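You operate a simulated robot arm through the tools that you are given. There is no shell and no other tool. Be economical: measure what you need, move in short steps, check, and stop when the job is done.

You run a simulated two-armed robot. Do the job below in one go: nothing can be reset, and whatever is moved stays where it is left.

TASK
Swap the empty spool in the spool box for the full one.
Fine: empty spool into the red returns tray; push the slide home with the box held steady with the other hand, as the slide is tight, then flip its lock. The box stays where it stands.

It is judged by the outcome, as a careful person would: the job done as asked, and still so three seconds after it is handed in. It fails if anything else is knocked over, pushed out of place, dropped, spilled or broken.

THE ROBOT
Two 7-joint arms with fingered hands on one trunk, on a base that drives. Base frame: it is fixed to the floor where the robot stands at the start and does not move with it; the origin is under the middle of the robot, x ahead of it, y to its left, z up; the surface under the hand at the start is at about z = 800. Units: mm, degrees, N and s.
The left shoulder is at the start at [70, 132, 1117], the right one opposite. With the tool pointing down near the work surface each hand reaches from about 100 to 620 mm from the robot's upright axis, wherever it stands, measured 20 degrees to its own side. Places, roughly: bed of the spool box [500, 100, 800]; lock of the spool box [500, -200, 900]; red returns tray [700, -400, 800]; slide of the spool box [500, 0, 800]. Payload 2.3 kg a hand.
The TCP of each hand is the grasp point between the finger pads, 25 mm short of the fingertips. In the tool frame z runs along the fingers and y along their closing line. The gripper opens to 88 mm. The gripper's body begins 29 mm behind the TCP. The gripper is a hand of 3 fingers: y runs from the thumb to the fingers, the wrist lies at [-13, -97, -162] in the tool frame, and closing takes about 1.5 s.
Orientation is that of the tool frame in the base frame, as [roll, pitch, yaw] about the fixed x, y, z axes, in that order (R = Rz(yaw) Ry(pitch) Rx(roll)). With the fingers straight down and the wrist toward the robot, the tool's x, y and z point along [0, 1, 0], [1, 0, 0] and [0, 0, -1] of the base frame.

THE INTERFACE
- The arms move only by the tool apply_moves. It takes "left_plan", "right_plan" or both (then of equal length, played together; a hand with none holds still); each is a list of rows, each a list of 7 numbers: the finger opening in mm, from 0 to 88, then the shift along the tool's x, y, z in mm, then the turn, a rotation vector about the tool's x, y, z in degrees. In form: [[claw, tx, ty, tz, ax, ay, az], ...]. A call has 1 to 10 rows; each row is the pose to reach, as a shift and turn from the pose commanded when the call began, along the tool's axes at that moment. Rows are played at 5 a second. More than 50 mm and 8.6 degrees between two rows, or a gripper value outside its range, and nothing of the call is played. Where a pose cannot be reached the arm comes as near as it can. A force on the tool above 80 N (or 10 N above the force at the start of the call, whichever is more), or a blocked arm, ends the call early, and 0.2 s more pass. The fingers move at their own pace (about 108 mm/s each) and stop on an object; they squeeze with about 21 N. The grip force told is the motor's: it shows also when the fingers shut on nothing. Time passes only in rows, and 0.2 s behind the last, so rows that repeat a pose let the fingers close. It gives the time, the measured TCP pose, the force on the tool (base axes), the opening and the grip force at its end, in the units of the frame above (readings bear some noise), with the torque about the TCP (base axes, N m) and any sound that the robot's microphone picked up, and new pictures: "pictures" is both (left out), scene, wrist or none (wrist: the cameras of the hands that moved).
- Cameras (640 x 400 px; columns grow to the right, rows downward): "scene" is now at [133.1, -24.7, 1430.1]; the picture's right is [-0.28, -0.96, 0.00], its down [-0.63, 0.19, -0.75] and it looks along [0.72, -0.21, -0.66] (base axes); focal length 260 px, centre (320, 200). "left" rides on the left gripper at [-58, -85, -99] in its tool frame; the picture's right is [-0.67, -0.35, 0.66], its down [0.69, -0.63, 0.37] and it looks along [0.29, 0.69, 0.66] (tool axes); focal length 261 px, centre (320, 200). "right" rides on the right gripper at [58, -85, -99] in its tool frame; the picture's right is [-0.67, 0.35, -0.66], its down [-0.69, -0.63, 0.37] and it looks along [-0.29, 0.69, 0.66] (tool axes); focal length 261 px, centre (320, 200). There is no depth. A picture from a camera that has moved, and an enlarged one, comes with that camera's place and axes in the base frame and with its lens.
- lift_body(by): slides the trunk up (or, below 0, down) by that many mm; the arms and the scene camera ride with it, the base frame stays. It gives what a move gives, with no picture.
- base_move(legs): drives the robot by 1 to 6 legs, each [ahead, left, turn to the left] in mm, mm and degrees, along the robot's own axes; the way and the turn of a leg run together, so that a leg with both is an arc; at most 1500 mm and 180 degrees a leg. The arms and the cameras ride along, it lands a little off, and it stops where it bumps. It gives what a move gives, and a new picture of the scene camera.
- preshape(shape, hand): the hand has 3 fingers and takes this shape, open, in about a second: jaw (thumb against the fingers, like two jaws); tri (thumb and two fingers); tip (a fingertip pinch); poke (one finger out to press); point (the index stretched); flat (the hand flat); cup (the hand cupped); fist (a fist). The gripper value then closes the fingers along that shape, each until it touches; the sizes above hold for jaw. It gives what a move gives, with no picture.
- turn_head(pan, tilt): turns the head with the scene camera to pan (to the left, within 86 degrees either way) and tilt (down, from -29 to 69), counted from straight ahead of the robot. It gives what a move gives, and a new picture of the scene camera.
- inspect(camera, box): a new picture of the part [left, top, right, bottom] of that camera's present view, enlarged. The clock stands still meanwhile.
- sign_off(): hands the job in; it is judged then, once.

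Go step by step. Nothing tells you exact positions but the pictures and the camera data: compare them with the known pose of the tool, close in by small moves and look again before you grip or let go. The budget is 120 turns and 260 pictures, counting those below and the enlarged ones. Unless the task says otherwise, let go and move clear before handing in, and close with one line.

The tools are called after "Call:" as a command line: name --argument value ..., lists and objects as JSON in quotes. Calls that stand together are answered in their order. apply_moves: Moves the arms, as the interface text tells. Its arguments: {"type":"object","properties":{"left_plan":{"type":"array","items":{"type":"array","items":{"type":"number"}}},"right_plan":{"type":"array","items":{"type":"array","items":{"type":"number"}}},"pictures":{"type":"string","enum":["both","scene","wrist","none"]}},"required":[]} The other tools are called the same way: lift_body (by) slides the trunk up or down; preshape (shape, hand) gives the hand a shape; base_move (legs) drives the base; turn_head (pan, tilt) turns the head that bears the scene camera; inspect (camera, box) takes an enlarged picture of a part of a camera's view; sign_off () hands the job in.

At the start:

```text
clock: 0.0
left_ee_pos: [363.8, 102.1, 1175.4]
left_orientation: [-179.9, 0.0, 90.0]
left_ft_force: [-0.4, 0.4, -1.0]
left_moment: [0.02, -0.01, -0.01]
left_grip_width: 87.6
left_grasp_force: 0.1
left_shape: jaw
right_ee_pos: [344.0, -280.2, 1221.8]
right_orientation: [-179.9, 0.1, 89.9]
right_ft_force: [0.7, -0.8, -0.1]
right_moment: [0.0, -0.03, 0.03]
right_grip_width: 87.8
right_grasp_force: 0.1
right_shape: jaw
trunk travel left (down, up): [-675.0, 165.0]
robot x, y, heading: [-0.8, 0.7, 0.1]
head pan, tilt: [-16.4, 41.3]
```

scene: 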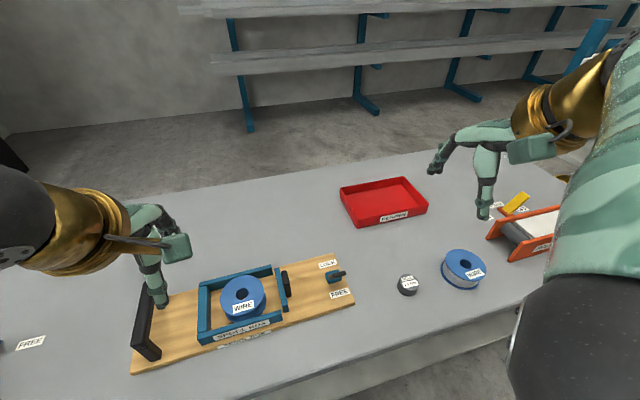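
right: 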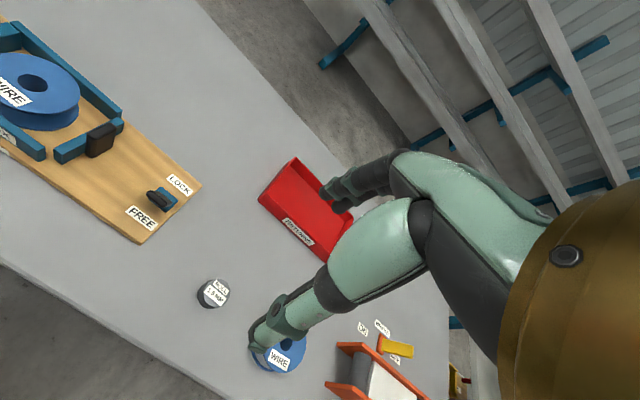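
left: 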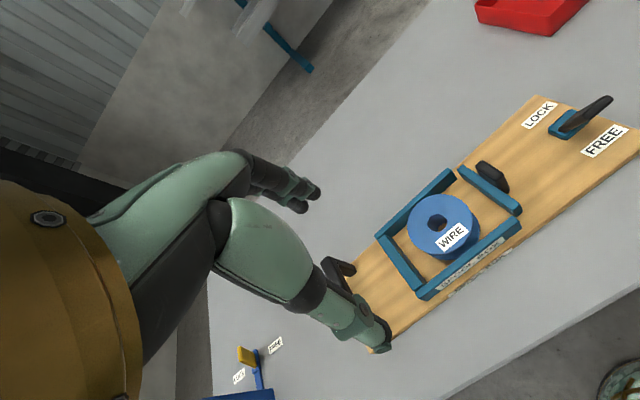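

I see the spool box with a wire spool in it on a wooden board, a lock lever at the right, a red tray behind, and another spool to the right. I'll enlarge these first.

Call:
inspect --camera "scene" --box '[120, 240, 360, 390]'

Call:
inspect --camera "scene" --box '[380, 180, 580, 305]'

Call:
inspect --camera "left" --box '[320, 80, 640, 280]'

```text
2.67 times, centred on (240, 315) of scene
camera zoom: at [133.1, -24.7, 1430.1], right [-0.28, -0.96, 0.0], down [-0.63, 0.19, -0.75], along [0.72, -0.21, -0.66], focal length 693 px, centre (533, -107)
```

zoom: 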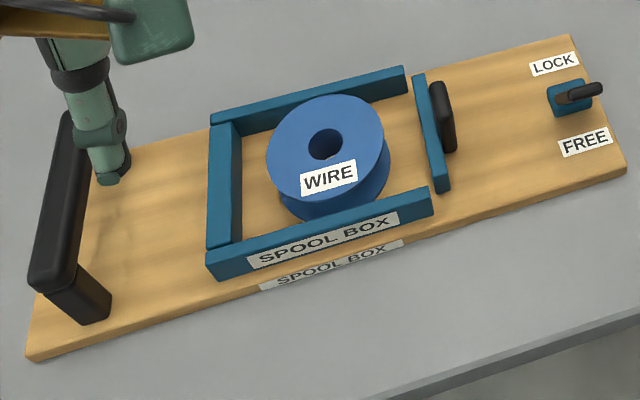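

```text
3.20 times, centred on (480, 242) of scene
camera zoom: at [133.1, -24.7, 1430.1], right [-0.28, -0.96, 0.0], down [-0.63, 0.19, -0.75], along [0.72, -0.21, -0.66], focal length 831 px, centre (-192, 64)
```

zoom: 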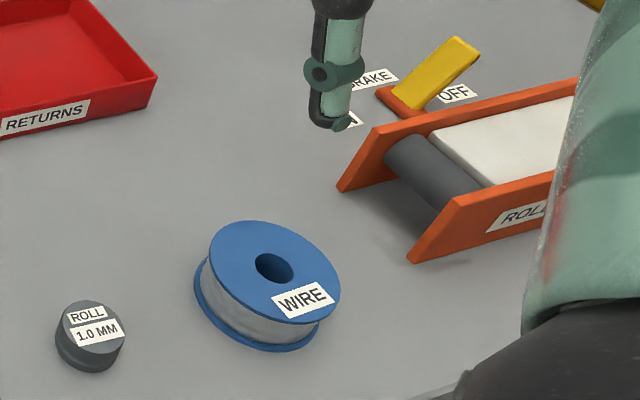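

```text
2.00 times, centred on (480, 180) of left
camera zoom: at [277.9, 43.6, 1272.8], right [-0.35, -0.67, -0.66], down [-0.63, 0.69, -0.37], along [0.69, 0.29, -0.66], focal length 521 px, centre (0, 240)
```

zoom: 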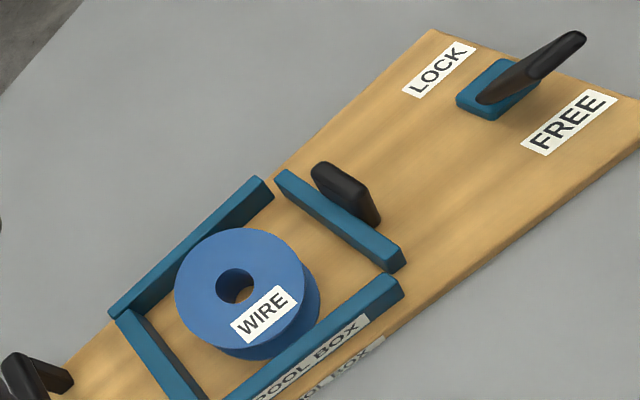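

The empty spool (no wire) sits in the box and the full one is at about (413, -510). I'll zoom in tighter on the lock, the slide gap and the table edge.

Call:
inspect --camera "scene" --box '[310, 250, 366, 305]'

Call:
inspect --camera "left" --box '[520, 80, 640, 155]'

Call:
inspect --camera "left" --box '[370, 150, 530, 250]'

Call:
turn_head --pan -40 --tilt 60

```text
7.27 times, centred on (338, 278) of scene
camera zoom: at [133.1, -24.7, 1430.1], right [-0.28, -0.96, 0.0], down [-0.63, 0.19, -0.75], along [0.72, -0.21, -0.66], focal length 1889 px, centre (189, -364)
```

zoom: 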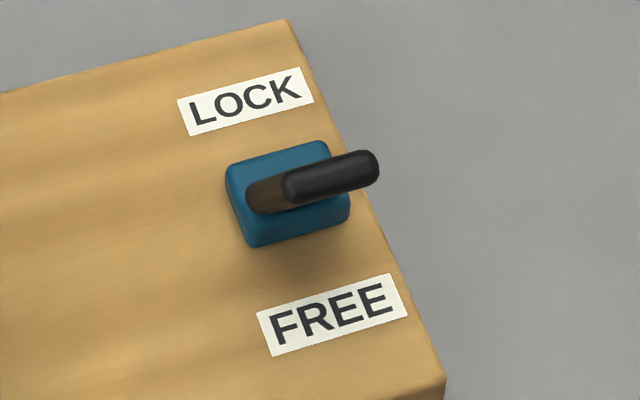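

```text
5.33 times, centred on (580, 118) of left
camera zoom: at [277.9, 43.6, 1272.8], right [-0.35, -0.67, -0.66], down [-0.63, 0.69, -0.37], along [0.69, 0.29, -0.66], focal length 1390 px, centre (-1067, 640)
```

zoom: 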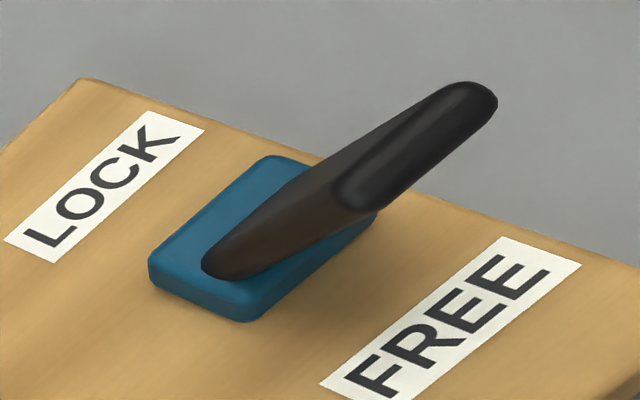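

```text
4.00 times, centred on (450, 200) of left
camera zoom: at [277.9, 43.6, 1272.8], right [-0.35, -0.67, -0.66], down [-0.63, 0.69, -0.37], along [0.69, 0.29, -0.66], focal length 1043 px, centre (-200, 200)
```

zoom: 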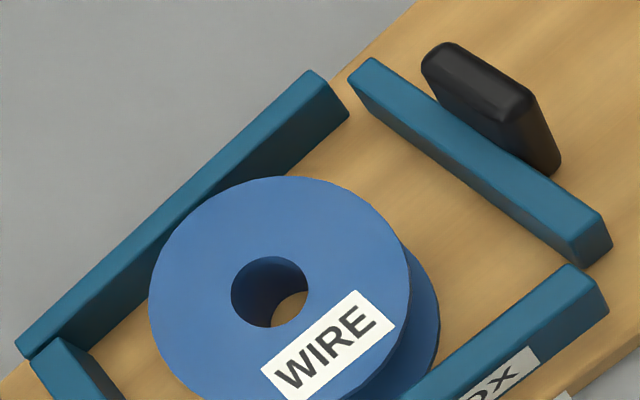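

```text
clock: 0.9
left_ee_pos: [364.3, 101.5, 1174.3]
left_orientation: [179.9, 0.0, 89.9]
left_ft_force: [0.5, 0.1, 0.1]
left_moment: [0.01, -0.01, -0.01]
left_grip_width: 87.6
left_grasp_force: 0.0
left_shape: jaw
right_ee_pos: [343.5, -280.1, 1221.0]
right_orientation: [180.0, 0.0, 90.0]
right_ft_force: [-0.2, 0.9, -0.4]
right_moment: [0.0, -0.01, 0.03]
right_grip_width: 87.4
right_grasp_force: 0.1
right_shape: jaw
trunk travel left (down, up): [-675.0, 165.0]
robot x, y, heading: [4.5, 0.4, -0.1]
head pan, tilt: [-40.0, 60.0]
camera scene: at [103.5, -43.7, 1405.3], right [-0.64, -0.77, 0.0], down [-0.66, 0.56, -0.5], along [0.38, -0.32, -0.87], focal length 260 px, centre (320, 200)
```

scene: 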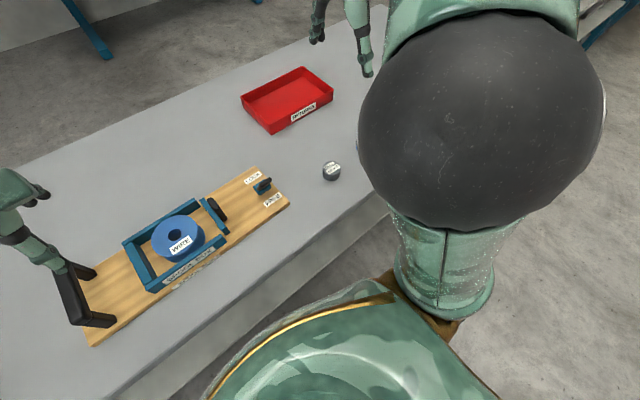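

Slide stands open with a gap, lock lever points roughly toward FREE. I look straight down to see how close the base is to the table.

Call:
turn_head --pan 0 --tilt 69

Call:
turn_head --pan -60 --tilt 45

```text
clock: 1.9
left_ee_pos: [363.5, 102.8, 1174.5]
left_orientation: [180.0, 0.0, 90.1]
left_ft_force: [-0.3, -0.1, 0.2]
left_moment: [-0.03, 0.01, 0.0]
left_grip_width: 87.8
left_grasp_force: 0.1
left_shape: jaw
right_ee_pos: [342.2, -279.1, 1222.1]
right_orientation: [180.0, 0.0, 90.0]
right_ft_force: [0.2, -0.5, -1.2]
right_moment: [0.01, 0.0, 0.02]
right_grip_width: 87.7
right_grasp_force: 0.0
right_shape: jaw
trunk travel left (down, up): [-675.0, 165.0]
robot x, y, heading: [0.6, 1.0, -0.1]
head pan, tilt: [0.0, 68.8]
camera scene: at [108.3, -1.1, 1395.9], right [0.0, -1.0, 0.0], down [-0.93, 0.0, -0.36], along [0.36, 0.0, -0.93], focal length 260 px, centre (320, 200)
```

scene: 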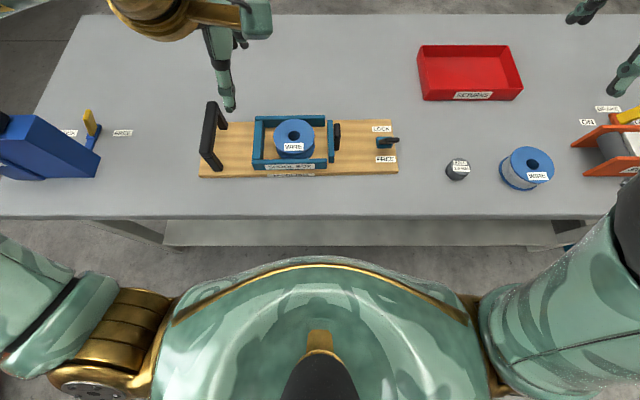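

```text
clock: 3.2
left_ee_pos: [365.3, 102.4, 1174.7]
left_orientation: [-180.0, 0.0, 90.0]
left_ft_force: [-0.4, 0.4, -0.1]
left_moment: [0.03, 0.01, 0.01]
left_grip_width: 87.5
left_grasp_force: 0.0
left_shape: jaw
right_ee_pos: [342.3, -279.8, 1221.4]
right_orientation: [-180.0, 0.0, 90.0]
right_ft_force: [0.2, 0.9, -0.1]
right_moment: [-0.01, 0.01, 0.0]
right_grip_width: 87.6
right_grasp_force: 0.1
right_shape: jaw
trunk travel left (down, up): [-675.0, 165.0]
robot x, y, heading: [-0.6, 0.8, -0.2]
head pan, tilt: [-60.0, 45.0]
camera scene: at [93.1, -71.3, 1424.7], right [-0.87, -0.5, 0.0], down [-0.35, 0.61, -0.71], along [0.35, -0.61, -0.71], focal length 260 px, centre (320, 200)
```

scene: 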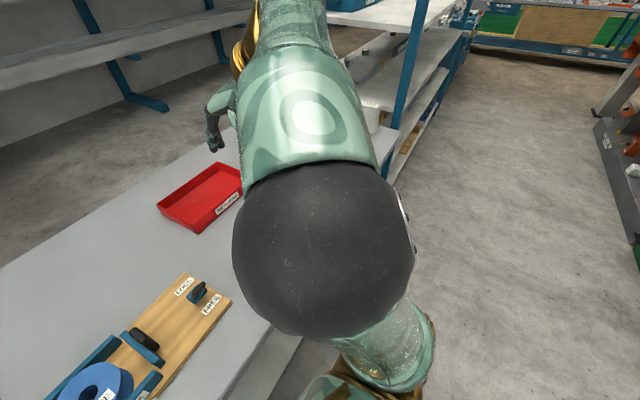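

Table's front edge is at x≈293 and there's room to go forward a little. I want a look at the finger layout of a hand before planning the hole-and-rim grip.

Call:
turn_head --pan 10 --tilt 45

Call:
inspect --camera "left" --box '[200, 140, 420, 360]'

Call:
inspect --camera "right" --box '[200, 140, 480, 400]'

```text
clock: 4.7
left_ee_pos: [364.5, 103.3, 1174.7]
left_orientation: [179.9, 0.0, 90.0]
left_ft_force: [-0.2, 1.0, -0.8]
left_moment: [0.02, 0.01, 0.01]
left_grip_width: 87.7
left_grasp_force: 0.0
left_shape: jaw
right_ee_pos: [342.8, -279.3, 1222.5]
right_orientation: [180.0, -0.1, 90.0]
right_ft_force: [-0.1, 0.3, 0.0]
right_moment: [-0.01, -0.02, -0.02]
right_grip_width: 88.0
right_grasp_force: 0.0
right_shape: jaw
trunk travel left (down, up): [-675.0, 165.0]
robot x, y, heading: [-0.2, 0.5, 0.1]
head pan, tilt: [10.0, 45.0]
camera scene: at [132.5, 13.0, 1424.7], right [0.17, -0.98, 0.0], down [-0.7, -0.12, -0.71], along [0.7, 0.12, -0.71], focal length 260 px, centre (320, 200)
```

scene: 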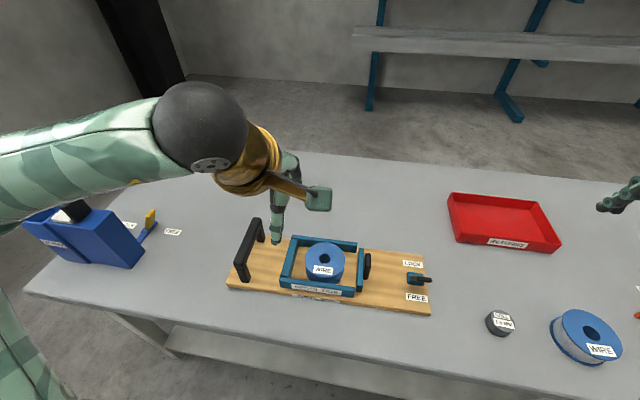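

```text
1.82 times, centred on (310, 250) of left
camera zoom: at [277.9, 43.5, 1272.8], right [-0.35, -0.67, -0.66], down [-0.63, 0.69, -0.37], along [0.69, 0.29, -0.66], focal length 474 px, centre (338, 109)
```

zoom: 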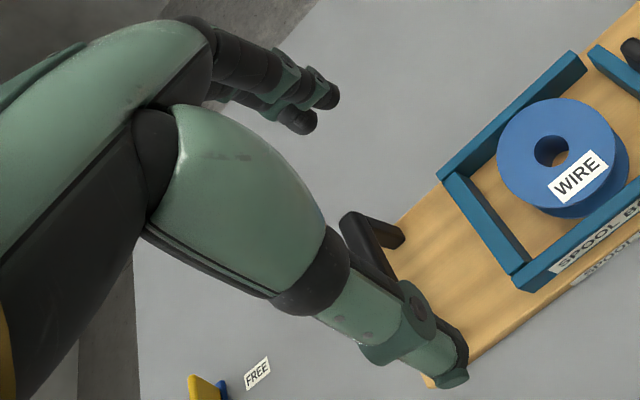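

```text
1.54 times, centred on (340, 270) of right
camera zoom: at [257.8, -220.6, 1321.7], right [0.35, -0.67, 0.66], down [-0.63, -0.69, -0.37], along [0.69, -0.29, -0.66], focal length 401 px, centre (289, 92)
```

zoom: 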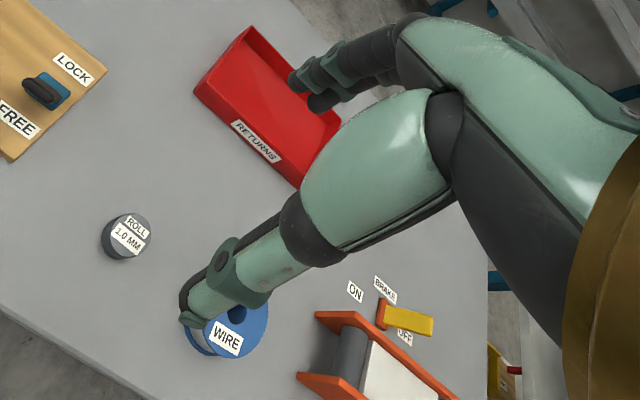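

The spool is wider than the 88 mm opening, so I need one finger in the hole and one outside the rim on the open (slide) side. I'll try the tip pinch on the right hand and look at it.

Call:
preshape --shape "tip" --hand "right"

Call:
inspect --camera "right" --box '[200, 100, 520, 400]'

Call:
turn_head --pan -40 --tilt 30

```text
clock: 5.5
left_ee_pos: [363.7, 102.3, 1174.6]
left_orientation: [-180.0, -0.1, 90.0]
left_ft_force: [-0.2, -0.1, -0.5]
left_moment: [0.02, 0.0, 0.03]
left_grip_width: 87.8
left_grasp_force: 0.0
left_shape: jaw
right_ee_pos: [342.0, -279.3, 1220.6]
right_orientation: [-180.0, 0.0, 90.0]
right_ft_force: [0.1, 0.0, -0.2]
right_moment: [-0.01, 0.0, -0.02]
right_grip_width: 87.6
right_grasp_force: 0.1
right_shape: tip
trunk travel left (down, up): [-675.0, 165.0]
robot x, y, heading: [-0.8, 1.8, -0.2]
head pan, tilt: [10.0, 45.0]
```

```text
1.33 times, centred on (360, 250) of right
camera zoom: at [257.8, -220.5, 1321.7], right [0.35, -0.67, 0.66], down [-0.63, -0.69, -0.37], along [0.69, -0.29, -0.66], focal length 348 px, centre (267, 133)
```

zoom: 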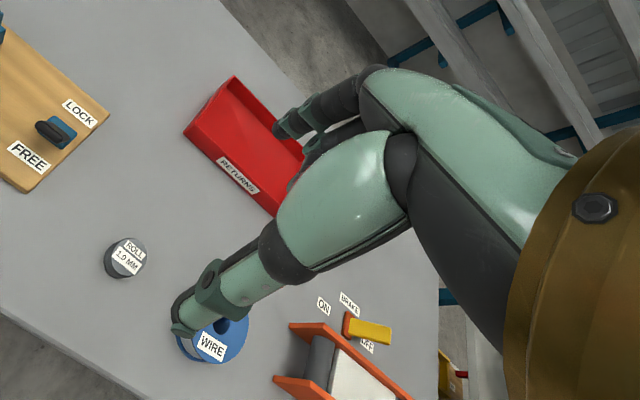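

```text
clock: 6.7
left_ee_pos: [365.0, 103.1, 1173.8]
left_orientation: [180.0, -0.1, 90.1]
left_ft_force: [0.1, -0.1, -0.6]
left_moment: [0.0, -0.03, 0.01]
left_grip_width: 87.8
left_grasp_force: 0.1
left_shape: jaw
right_ee_pos: [343.0, -280.2, 1221.6]
right_orientation: [179.9, 0.0, 90.1]
right_ft_force: [-0.6, 0.4, 0.0]
right_moment: [0.01, -0.03, -0.01]
right_grip_width: 87.6
right_grasp_force: 0.0
right_shape: tip
trunk travel left (down, up): [-675.0, 165.0]
robot x, y, heading: [-0.9, -1.6, 0.1]
head pan, tilt: [-40.0, 30.0]
camera scene: at [121.8, -59.0, 1447.3], right [-0.64, -0.77, 0.0], down [-0.38, 0.32, -0.87], along [0.66, -0.56, -0.5], focal length 260 px, centre (320, 200)
```

scene: 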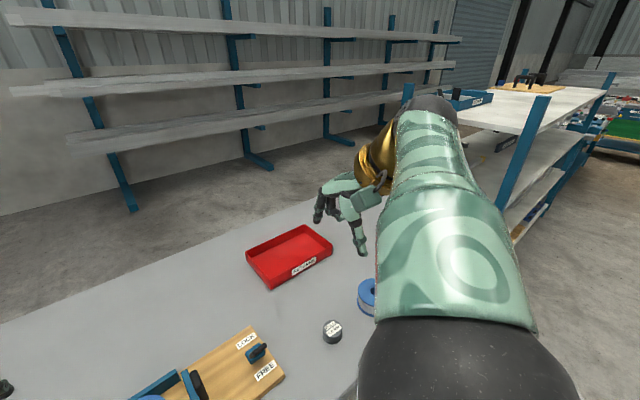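

Call:
inspect --camera "scene" --box '[300, 150, 400, 260]'

Call:
inspect --camera "scene" --box '[220, 320, 300, 390]'

```text
3.64 times, centred on (350, 205) of scene
camera zoom: at [121.8, -59.0, 1447.3], right [-0.64, -0.77, 0.0], down [-0.38, 0.32, -0.87], along [0.66, -0.56, -0.5], focal length 944 px, centre (211, 182)
```

zoom: 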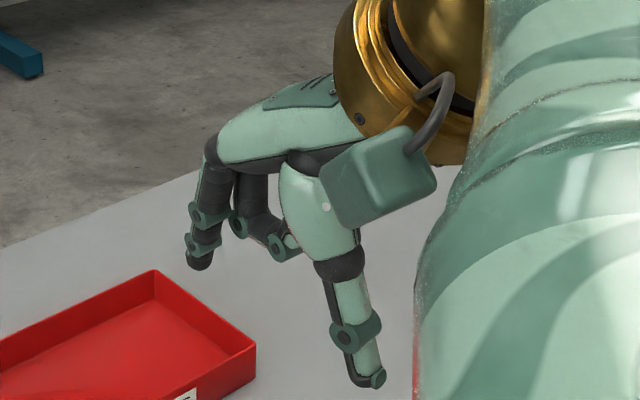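

```text
5.71 times, centred on (260, 355) of scene
camera zoom: at [121.8, -59.0, 1447.3], right [-0.64, -0.77, 0.0], down [-0.38, 0.32, -0.87], along [0.66, -0.56, -0.5], focal length 1484 px, centre (663, -686)
```

zoom: 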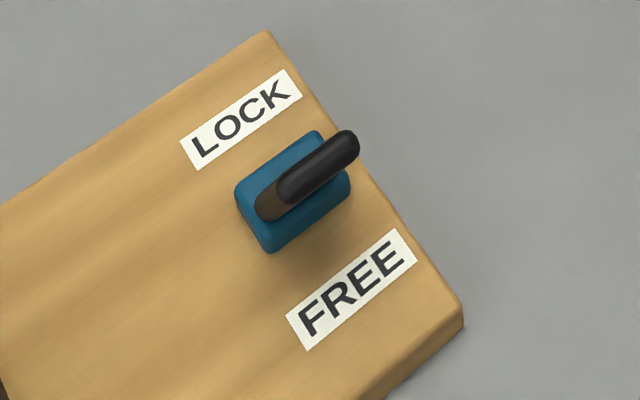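

In the tip shape the index is extended and the other finger folds back; that one can go into the spool hole. I'll move the left arm aside and bring the right hand over, yawing it so the thumb faces the slide.

Call:
apply_moves --left_plan '[[88, 20, 0, 0, 0, 0, 0], [88, 40, 0, 0, 0, 0, 0], [88, 60, 0, 0, 0, 0, 0], [88, 80, 0, 0, 0, 0, 0], [88, 100, 0, 0, 0, 0, 0], [88, 120, 0, 0, 0, 0, 0], [88, 140, 0, 0, 0, 0, 0], [88, 160, 0, 0, 0, 0, 0], [88, 180, 0, 0, 0, 0, 0], [88, 200, 0, 0, 0, 0, 0]]' --right_plan '[[88, 20, 8, 6, 0, 0, -8], [88, 40, 16, 12, 0, 0, -16], [88, 60, 24, 18, 0, 0, -24], [88, 80, 32, 24, 0, 0, -32], [88, 100, 40, 30, 0, 0, -40], [88, 120, 48, 36, 0, 0, -48], [88, 140, 56, 42, 0, 0, -56], [88, 160, 64, 48, 0, 0, -64], [88, 180, 72, 54, 0, 0, -72], [88, 200, 80, 60, 0, 0, -80]]' --pictures "none"

Call:
turn_head --pan -5 --tilt 50

```text
clock: 8.9
left_ee_pos: [364.1, 305.2, 1173.7]
left_orientation: [-179.9, 0.0, 89.9]
left_ft_force: [-0.3, 0.0, -0.4]
left_moment: [-0.03, 0.01, -0.05]
left_grip_width: 88.1
left_grasp_force: 0.1
left_shape: jaw
right_ee_pos: [424.7, -79.1, 1162.2]
right_orientation: [180.0, -0.1, 170.1]
right_ft_force: [-0.3, 0.3, 0.7]
right_moment: [0.02, 0.05, 0.0]
right_grip_width: 87.6
right_grasp_force: 0.1
right_shape: tip
trunk travel left (down, up): [-675.0, 165.0]
robot x, y, heading: [-2.4, 4.3, -0.4]
head pan, tilt: [-40.0, 30.0]
```

```text
clock: 9.9
left_ee_pos: [363.2, 302.6, 1174.9]
left_orientation: [-180.0, 0.0, 90.0]
left_ft_force: [0.1, -0.1, 0.4]
left_moment: [0.02, -0.01, 0.03]
left_grip_width: 87.7
left_grasp_force: 0.1
left_shape: jaw
right_ee_pos: [423.3, -80.2, 1162.0]
right_orientation: [-180.0, 0.0, 169.9]
right_ft_force: [0.4, 0.2, 0.0]
right_moment: [0.03, 0.0, 0.0]
right_grip_width: 87.7
right_grasp_force: 0.0
right_shape: tip
trunk travel left (down, up): [-675.0, 165.0]
robot x, y, heading: [-1.3, 1.1, 0.1]
head pan, tilt: [-5.0, 50.0]
camera scene: at [129.1, -7.7, 1417.9], right [-0.09, -1.0, 0.0], down [-0.76, 0.07, -0.64], along [0.64, -0.06, -0.77], focal length 260 px, centre (320, 200)
```

scene: 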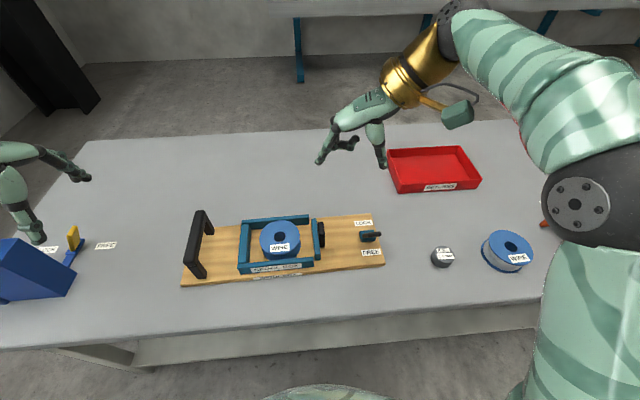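

Call:
inspect --camera "scene" --box '[300, 70, 430, 190]'

Call:
inspect --camera "scene" --box '[170, 190, 390, 300]'

Call:
inspect --camera "right" --box '[0, 0, 640, 400]'

```text
3.33 times, centred on (365, 130) of scene
camera zoom: at [129.1, -7.7, 1417.9], right [-0.09, -1.0, 0.0], down [-0.76, 0.07, -0.64], along [0.64, -0.06, -0.77], focal length 866 px, centre (170, 433)
```

zoom: 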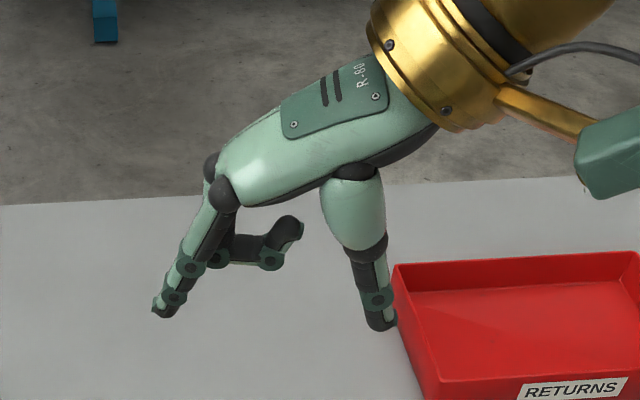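

```text
2.91 times, centred on (280, 245) of scene
camera zoom: at [129.1, -7.7, 1417.9], right [-0.09, -1.0, 0.0], down [-0.76, 0.07, -0.64], along [0.64, -0.06, -0.77], focal length 756 px, centre (436, 69)
```

zoom: 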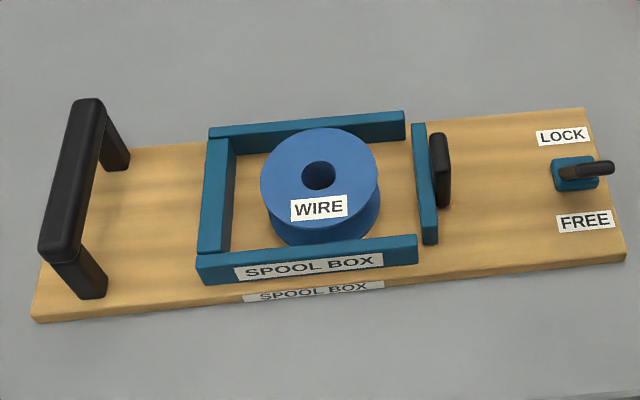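

```text
1.00 times, centred on (320, 200) of right (not enlarged: the box is as wide or as high as the picture)
camera zoom: at [351.4, -152.6, 1263.0], right [0.72, 0.23, 0.66], down [0.56, -0.74, -0.37], along [0.4, 0.63, -0.66], focal length 261 px, centre (320, 200)
```

zoom: 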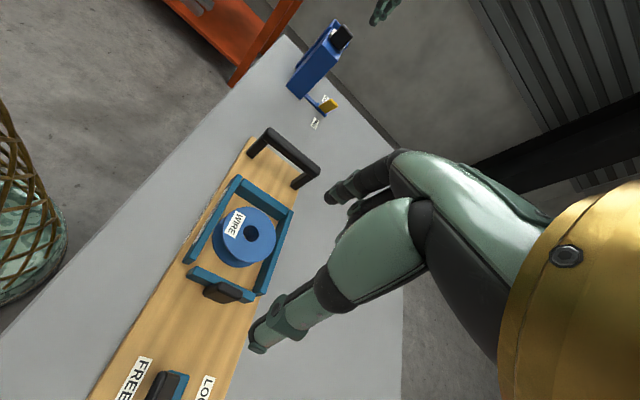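

The spool top's hole is at about (478, 60, 870), with a ~30 mm gap between its rim and the slide. I'll narrow the pinch to 52 mm and come above it.

Call:
apply_moves --right_plan '[[52, -7, 22.5, 32, 0, 0, -2], [52, -14, 45, 64, 0, 0, -4], [52, -21, 67.5, 96, 0, 0, -6], [52, -28, 90, 128, 0, 0, -8], [52, -35, 113, 162, 0, 0, -10], [52, -35, 113, 182, 0, 0, -10], [52, -35, 113, 202, 0, 0, -10]]' --pictures "wrist"

Call:
turn_head --pan 3 --tilt 48

Call:
inspect --camera "scene" --box '[240, 120, 400, 240]'

```text
clock: 11.5
left_ee_pos: [364.2, 303.4, 1176.0]
left_orientation: [179.9, 0.0, 89.9]
left_ft_force: [-0.5, -0.3, -0.5]
left_moment: [0.04, -0.02, -0.01]
left_grip_width: 87.7
left_grasp_force: 0.0
left_shape: jaw
right_ee_pos: [477.4, 25.7, 959.1]
right_orientation: [-180.0, 0.0, -180.0]
right_ft_force: [-0.2, -0.3, 0.7]
right_moment: [0.02, -0.02, -0.02]
right_grip_width: 52.4
right_grasp_force: 0.1
right_shape: tip
trunk travel left (down, up): [-675.0, 165.0]
robot x, y, heading: [2.0, -0.5, -0.0]
head pan, tilt: [-5.0, 50.0]
camera right: at [419.9, -57.7, 1059.5], right [0.67, 0.35, 0.66], down [0.69, -0.63, -0.37], along [0.28, 0.69, -0.66], focal length 261 px, centre (320, 200)
```

right: 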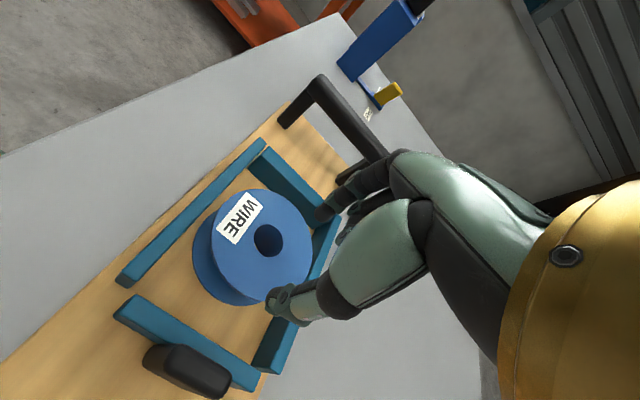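

```text
clock: 12.2
left_ee_pos: [363.9, 302.6, 1175.4]
left_orientation: [180.0, 0.0, 90.0]
left_ft_force: [0.5, -0.3, 0.1]
left_moment: [-0.02, -0.02, -0.03]
left_grip_width: 87.6
left_grasp_force: 0.0
left_shape: jaw
right_ee_pos: [477.4, 26.2, 959.5]
right_orientation: [180.0, 0.0, -180.0]
right_ft_force: [-0.7, 0.6, -0.1]
right_moment: [-0.01, -0.01, 0.01]
right_grip_width: 52.5
right_grasp_force: 0.1
right_shape: tip
trunk travel left (down, up): [-675.0, 165.0]
robot x, y, heading: [-2.1, -0.3, -0.4]
head pan, tilt: [3.0, 48.0]
camera scene: at [131.3, 3.4, 1420.5], right [0.05, -1.0, 0.0], down [-0.74, -0.04, -0.67], along [0.67, 0.03, -0.74], focal length 260 px, centre (320, 200)
```

scene: 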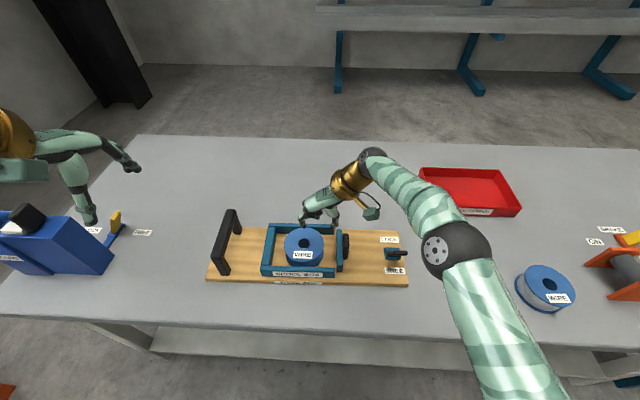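

```text
3.33 times, centred on (320, 180) of scene
camera zoom: at [131.3, 3.4, 1420.5], right [0.05, -1.0, 0.0], down [-0.74, -0.04, -0.67], along [0.67, 0.03, -0.74], focal length 866 px, centre (320, 267)
```

zoom: 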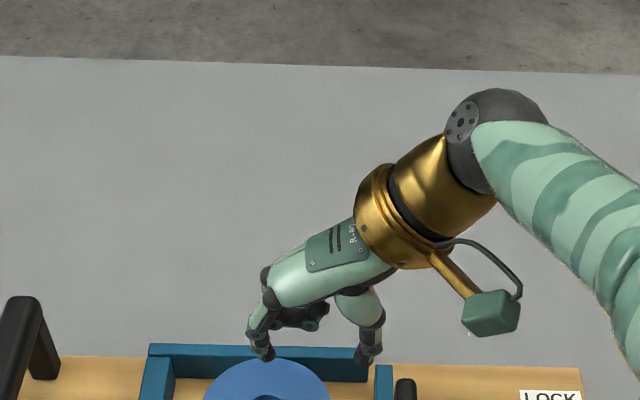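

Index tip is over the hole and thumb over the gap, as planned. I'll narrow slightly to 46 mm and lower until the tips are about 15 mm below the spool's top.

Call:
apply_moves --right_plan '[[46, 0, -1, 20, 0, 0, 0], [46, 0, -1, 40, 0, 0, 0], [46, 0, -1, 52, 0, 0, 0], [46, 0, -1, 62, 0, 0, 0], [46, 0, -1, 72, 0, 0, 0], [46, 0, -1, 78, 0, 0, 0]]' --pictures "wrist"

Call:
inspect --camera "right" --box '[200, 120, 440, 280]'

Call:
inspect --camera "scene" --box '[260, 170, 380, 270]'

```text
clock: 13.6
left_ee_pos: [363.9, 302.8, 1174.3]
left_orientation: [-179.9, 0.0, 90.0]
left_ft_force: [0.3, 0.3, 0.4]
left_moment: [0.0, -0.03, 0.0]
left_grip_width: 87.5
left_grasp_force: 0.2
left_shape: jaw
right_ee_pos: [476.4, 25.3, 881.7]
right_orientation: [-180.0, 0.1, -180.0]
right_ft_force: [-0.6, 0.2, 0.4]
right_moment: [-0.03, 0.0, -0.02]
right_grip_width: 46.5
right_grasp_force: 0.0
right_shape: tip
trunk travel left (down, up): [-675.0, 165.0]
robot x, y, heading: [-0.1, 0.0, -0.1]
head pan, tilt: [3.0, 48.0]
camera right: at [418.6, -58.5, 981.4], right [0.67, 0.35, 0.66], down [0.69, -0.63, -0.37], along [0.28, 0.69, -0.66], focal length 261 px, centre (320, 200)
```

right: 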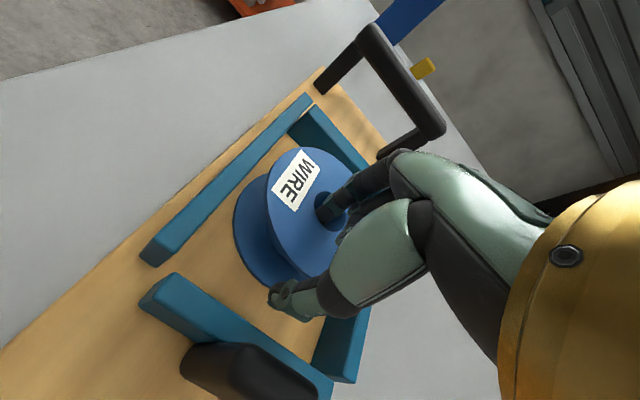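

```text
2.50 times, centred on (320, 200) of right
camera zoom: at [418.6, -58.5, 981.4], right [0.67, 0.35, 0.66], down [0.69, -0.63, -0.37], along [0.28, 0.69, -0.66], focal length 652 px, centre (320, 200)
```

zoom: 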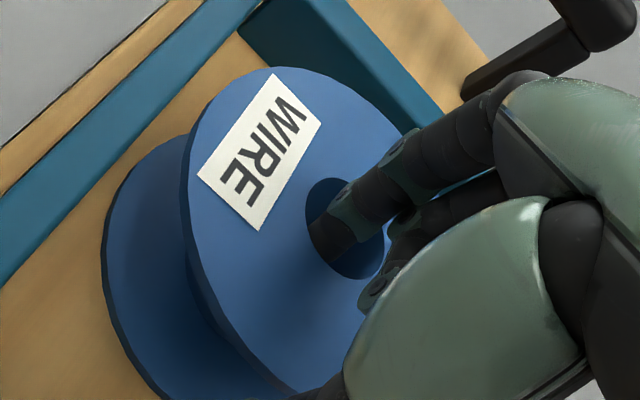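

```text
4.00 times, centred on (320, 220) of scene
camera zoom: at [131.3, 3.4, 1420.5], right [0.05, -1.0, 0.0], down [-0.74, -0.04, -0.67], along [0.67, 0.03, -0.74], focal length 1039 px, centre (320, 120)
```

zoom: 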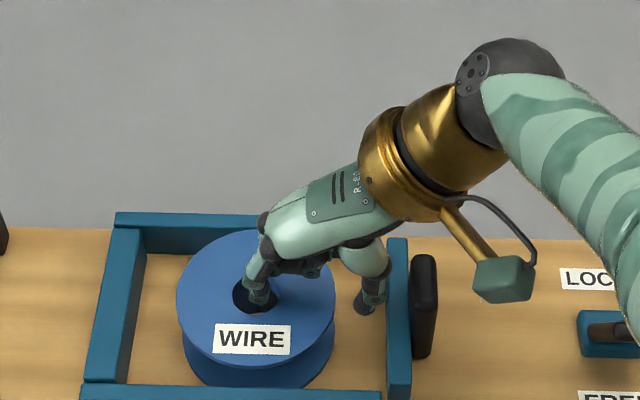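

The index finger is in the hole and the thumb is in the gap. Going a little deeper with small steps.

Call:
apply_moves --right_plan '[[46, 0, 0, 4, 0, 0, 0], [46, 0, 0, 8, 0, 0, 0], [46, 0, 0, 11, 0, 0, 0]]' --pictures "none"

Call:
inspect --camera "scene" --box '[280, 200, 360, 270]'

Call:
inspect --camera "right" --box '[200, 120, 440, 280]'

```text
clock: 14.4
left_ee_pos: [363.8, 302.9, 1175.0]
left_orientation: [180.0, 0.0, 90.0]
left_ft_force: [0.4, -0.5, -0.3]
left_moment: [0.0, 0.01, 0.01]
left_grip_width: 87.7
left_grasp_force: 0.0
left_shape: jaw
right_ee_pos: [476.5, 24.0, 870.6]
right_orientation: [-179.9, 0.1, -180.0]
right_ft_force: [-0.1, 0.4, 0.2]
right_moment: [0.01, 0.01, -0.02]
right_grip_width: 46.6
right_grasp_force: 0.1
right_shape: tip
trunk travel left (down, up): [-675.0, 165.0]
robot x, y, heading: [3.2, 2.1, -0.1]
head pan, tilt: [3.0, 48.0]
```

```text
5.71 times, centred on (320, 235) of scene
camera zoom: at [131.2, 3.4, 1420.5], right [0.05, -1.0, 0.0], down [-0.74, -0.04, -0.67], along [0.67, 0.03, -0.74], focal length 1484 px, centre (320, 0)
```

zoom: 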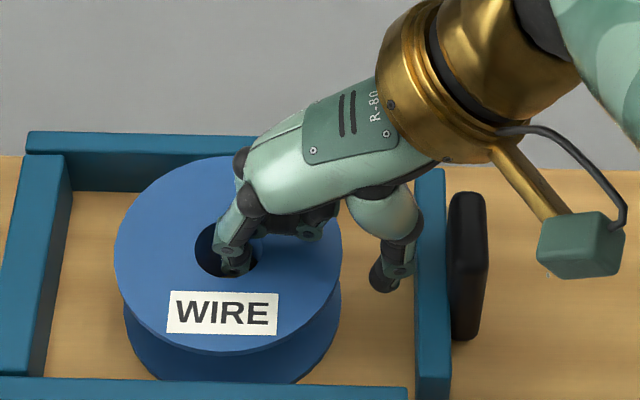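

```text
2.50 times, centred on (320, 200) of right
camera zoom: at [418.6, -59.3, 970.4], right [0.67, 0.35, 0.65], down [0.68, -0.63, -0.37], along [0.29, 0.69, -0.66], focal length 652 px, centre (320, 200)
```

zoom: 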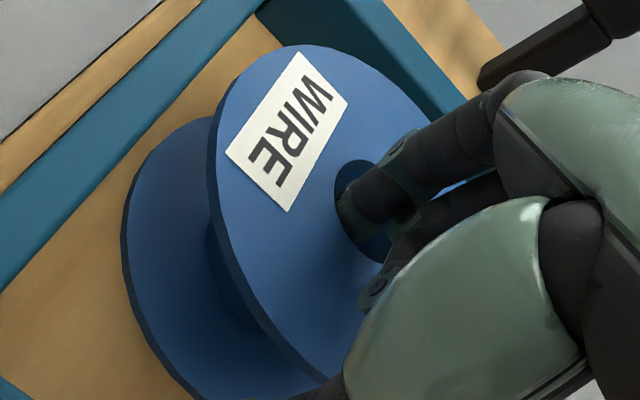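

No contact yet; tips are about 25 mm deep. I close the pinch here.

Call:
apply_moves --right_plan '[[40, 0, 0, 0, 0, 0, 0], [34, 0, 0, 0, 0, 0, 0], [25, 0, 0, 0, 0, 0, 0], [10, 0, 0, 0, 0, 0, 0], [0, 0, 0, 0, 0, 0, 0], [0, 0, 0, 0, 0, 0, 0]]' --pictures "wrist"

Call:
inspect --camera "scene" --box '[280, 200, 360, 270]'

```text
clock: 15.8
left_ee_pos: [363.4, 302.4, 1175.3]
left_orientation: [-180.0, 0.0, 90.1]
left_ft_force: [-0.3, -0.4, 0.1]
left_moment: [-0.02, 0.0, 0.03]
left_grip_width: 87.6
left_grasp_force: 0.1
left_shape: jaw
right_ee_pos: [477.8, 23.8, 870.7]
right_orientation: [180.0, 0.0, -180.0]
right_ft_force: [0.4, -0.7, -1.1]
right_moment: [-0.01, -0.04, 0.01]
right_grip_width: 28.5
right_grasp_force: 21.1
right_shape: tip
trunk travel left (down, up): [-675.0, 165.0]
robot x, y, heading: [1.6, 0.2, -0.1]
head pan, tilt: [3.0, 48.0]
camera right: at [418.7, -59.3, 970.5], right [0.67, 0.35, 0.65], down [0.68, -0.63, -0.37], along [0.29, 0.69, -0.66], focal length 261 px, centre (320, 200)
```

right: 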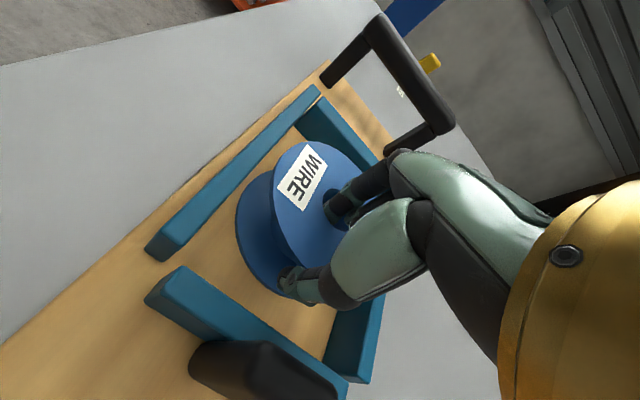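

```text
5.71 times, centred on (320, 235) of scene
camera zoom: at [131.3, 3.4, 1420.5], right [0.05, -1.0, 0.0], down [-0.74, -0.04, -0.67], along [0.67, 0.03, -0.74], focal length 1484 px, centre (320, 0)
```

zoom: 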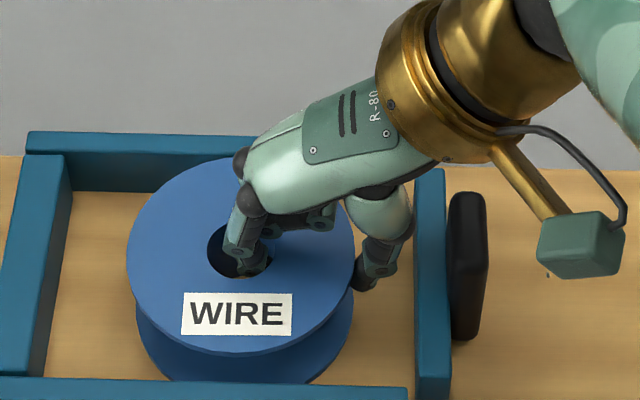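

Gripped at 28.5 mm with 21 N. Lifting gently.

Call:
apply_moves --right_plan '[[0, 0, 0, -4, 0, 0, 0], [0, 0, 0, -10, 0, 0, 0], [0, 0, 0, -20, 0, 0, 0], [0, 0, 0, -32, 0, 0, 0], [0, 0, 0, -44, 0, 0, 0], [0, 0, 0, -60, 0, 0, 0]]' --pictures "wrist"

Call:
inspect --camera "scene" --box '[250, 170, 390, 280]'

```text
clock: 17.2
left_ee_pos: [362.7, 302.9, 1174.9]
left_orientation: [-179.9, 0.0, 90.0]
left_ft_force: [0.6, 0.1, 0.0]
left_moment: [0.0, -0.01, -0.03]
left_grip_width: 87.3
left_grasp_force: 0.2
left_shape: jaw
right_ee_pos: [476.6, 24.7, 931.0]
right_orientation: [-179.9, -0.1, -179.9]
right_ft_force: [-0.3, -0.5, -0.7]
right_moment: [-0.05, -0.02, -0.05]
right_grip_width: 28.4
right_grasp_force: 20.8
right_shape: tip
trunk travel left (down, up): [-675.0, 165.0]
robot x, y, heading: [-0.4, -0.6, -0.2]
head pan, tilt: [3.0, 48.0]
camera right: at [418.9, -59.4, 1030.0], right [0.67, 0.35, 0.65], down [0.68, -0.63, -0.37], along [0.28, 0.69, -0.66], focal length 261 px, centre (320, 200)
```

right: 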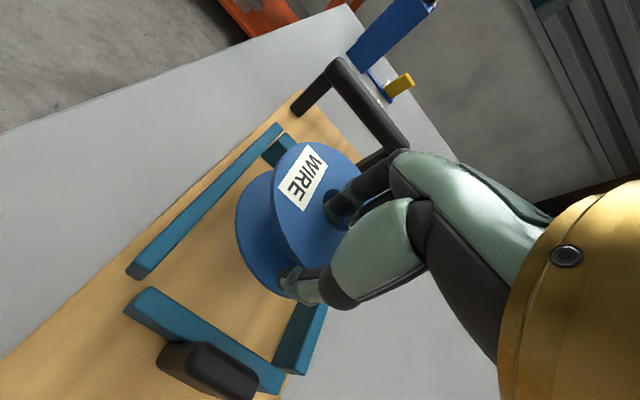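

```text
3.64 times, centred on (320, 225) of scene
camera zoom: at [131.1, 3.3, 1420.5], right [0.05, -1.0, 0.0], down [-0.74, -0.04, -0.67], along [0.67, 0.03, -0.74], focal length 944 px, centre (320, 109)
```

zoom: 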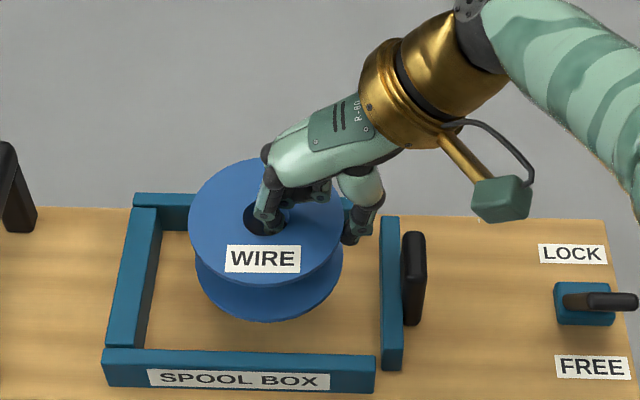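

The spool came out level and is light. I'll raise it, swing it to the right of the robot while yawing the hand back to wrist-toward-robot, then drive.

Call:
apply_moves --right_plan '[[0, 0, 0, -45, 0, 0, 0], [0, 3, -10, -90, 0, 0, 2], [0, 12, -45, -110, 0, 0, 10], [0, 20, -80, -112, 0, 0, 18], [0, 28, -115, -114, 0, 0, 26], [0, 36, -150, -114, 0, 0, 34], [0, 44, -188, -114, 0, 0, 42], [0, 52, -226, -114, 0, 0, 50], [0, 58, -264, -114, 0, 0, 58], [0, 60, -300, -114, 0, 0, 66]]' --pictures "none"

Call:
base_move --legs '[[0, -300, 0]]'

Call:
turn_head --pan 0 --tilt 69

```text
clock: 19.4
left_ee_pos: [364.0, 301.0, 1174.5]
left_orientation: [-180.0, -0.1, 90.0]
left_ft_force: [0.9, 0.3, -0.4]
left_moment: [0.02, -0.03, 0.01]
left_grip_width: 87.8
left_grasp_force: 0.0
left_shape: jaw
right_ee_pos: [416.1, -278.7, 1043.8]
right_orientation: [180.0, -0.1, 113.8]
right_ft_force: [1.0, -0.4, -0.7]
right_moment: [-0.01, 0.0, -0.01]
right_grip_width: 28.4
right_grasp_force: 20.8
right_shape: tip
trunk travel left (down, up): [-675.0, 165.0]
robot x, y, heading: [-1.7, 2.6, 0.0]
head pan, tilt: [3.0, 48.0]
```

```text
clock: 21.5
left_ee_pos: [362.8, 7.5, 1175.2]
left_orientation: [180.0, 0.1, 90.0]
left_ft_force: [-0.2, 0.4, 0.7]
left_moment: [0.0, 0.0, 0.0]
left_grip_width: 87.6
left_grasp_force: 0.1
left_shape: jaw
right_ee_pos: [416.5, -573.1, 1044.9]
right_orientation: [-180.0, 0.1, 113.9]
right_ft_force: [-0.3, 0.8, -0.9]
right_moment: [0.0, 0.09, -0.02]
right_grip_width: 28.4
right_grasp_force: 21.3
right_shape: tip
trunk travel left (down, up): [-675.0, 165.0]
robot x, y, heading: [0.6, -296.7, -0.1]
head pan, tilt: [3.0, 48.0]
camera scene: at [131.1, -291.3, 1420.5], right [0.05, -1.0, 0.0], down [-0.74, -0.04, -0.67], along [0.67, 0.03, -0.74], focal length 260 px, centre (320, 200)
```

scene: 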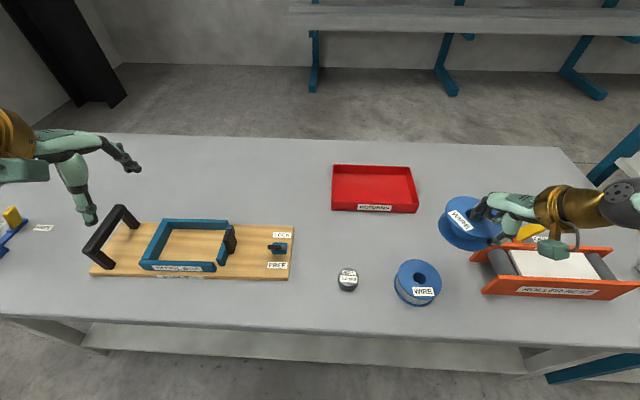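

```text
clock: 22.3
left_ee_pos: [364.2, 6.0, 1175.1]
left_orientation: [180.0, 0.0, 90.0]
left_ft_force: [-0.7, -0.9, 0.5]
left_moment: [-0.02, -0.04, -0.01]
left_grip_width: 87.7
left_grasp_force: 0.0
left_shape: jaw
right_ee_pos: [416.4, -574.2, 1044.4]
right_orientation: [-180.0, 0.0, 114.0]
right_ft_force: [0.5, 0.0, -0.1]
right_moment: [0.01, 0.04, 0.02]
right_grip_width: 28.4
right_grasp_force: 21.2
right_shape: tip
trunk travel left (down, up): [-675.0, 165.0]
robot x, y, heading: [-0.3, -291.3, -0.4]
head pan, tilt: [0.0, 68.8]
camera scene: at [108.4, -297.8, 1395.9], right [0.0, -1.0, 0.0], down [-0.93, 0.0, -0.36], along [0.36, 0.0, -0.93], focal length 260 px, centre (320, 200)
```

scene: 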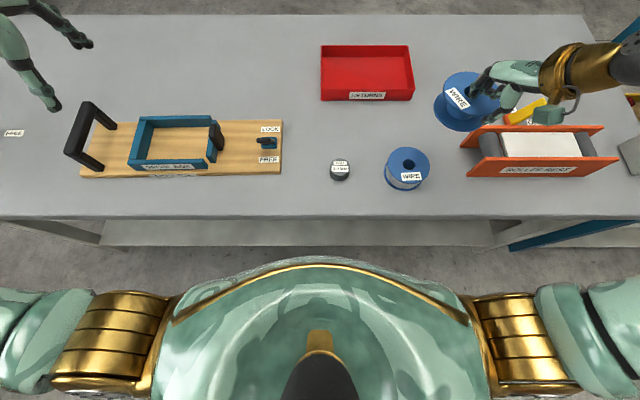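

The tray spans about x 646–826, y −300..−572. I edge the base forward 60 mm and look again.

Call:
base_move --legs '[[60, 0, 0]]'

```text
clock: 23.3
left_ee_pos: [419.0, 6.5, 1177.2]
left_orientation: [179.6, 0.0, 90.0]
left_ft_force: [-1.1, 0.3, -0.4]
left_moment: [0.02, -0.04, 0.01]
left_grip_width: 87.5
left_grasp_force: 0.1
left_shape: jaw
right_ee_pos: [471.6, -574.5, 1046.5]
right_orientation: [179.8, 0.0, 113.8]
right_ft_force: [-0.1, -0.1, -1.1]
right_moment: [0.01, 0.01, -0.01]
right_grip_width: 28.6
right_grasp_force: 20.9
right_shape: tip
trunk travel left (down, up): [-675.0, 165.0]
robot x, y, heading: [59.2, -296.9, 0.0]
head pan, tilt: [0.0, 68.8]
camera scene: at [162.2, -297.6, 1396.3], right [0.0, -1.0, 0.0], down [-0.93, 0.0, -0.37], along [0.37, 0.0, -0.93], focal length 260 px, centre (320, 200)
```

scene: 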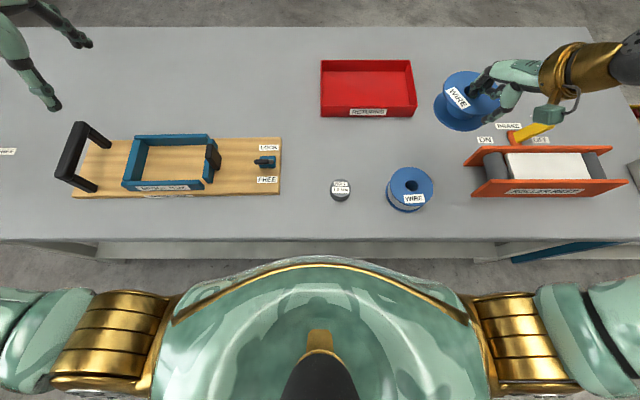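

Still a gap in the projection; another 30 mm, then reach toward the tray.

Call:
base_move --legs '[[30, 0, 0]]'

```text
clock: 24.1
left_ee_pos: [448.1, 6.1, 1176.9]
left_orientation: [179.8, 0.0, 90.0]
left_ft_force: [-0.7, 0.9, 0.2]
left_moment: [0.01, 0.0, 0.01]
left_grip_width: 87.4
left_grasp_force: 0.1
left_shape: jaw
right_ee_pos: [501.4, -574.1, 1046.0]
right_orientation: [179.8, 0.1, 113.9]
right_ft_force: [0.2, 0.1, -1.0]
right_moment: [-0.02, -0.03, 0.0]
right_grip_width: 28.3
right_grasp_force: 20.9
right_shape: tip
trunk travel left (down, up): [-675.0, 165.0]
robot x, y, heading: [87.9, -296.1, -0.1]
head pan, tilt: [0.0, 68.8]
camera scene: at [192.4, -297.7, 1396.3], right [0.0, -1.0, 0.0], down [-0.93, 0.0, -0.37], along [0.37, 0.0, -0.93], focal length 260 px, centre (320, 200)
```

scene: 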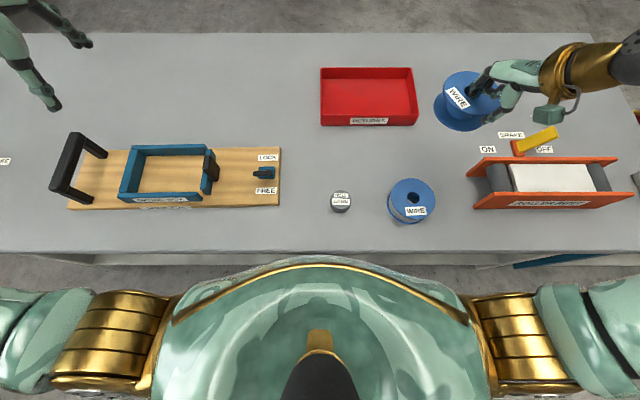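

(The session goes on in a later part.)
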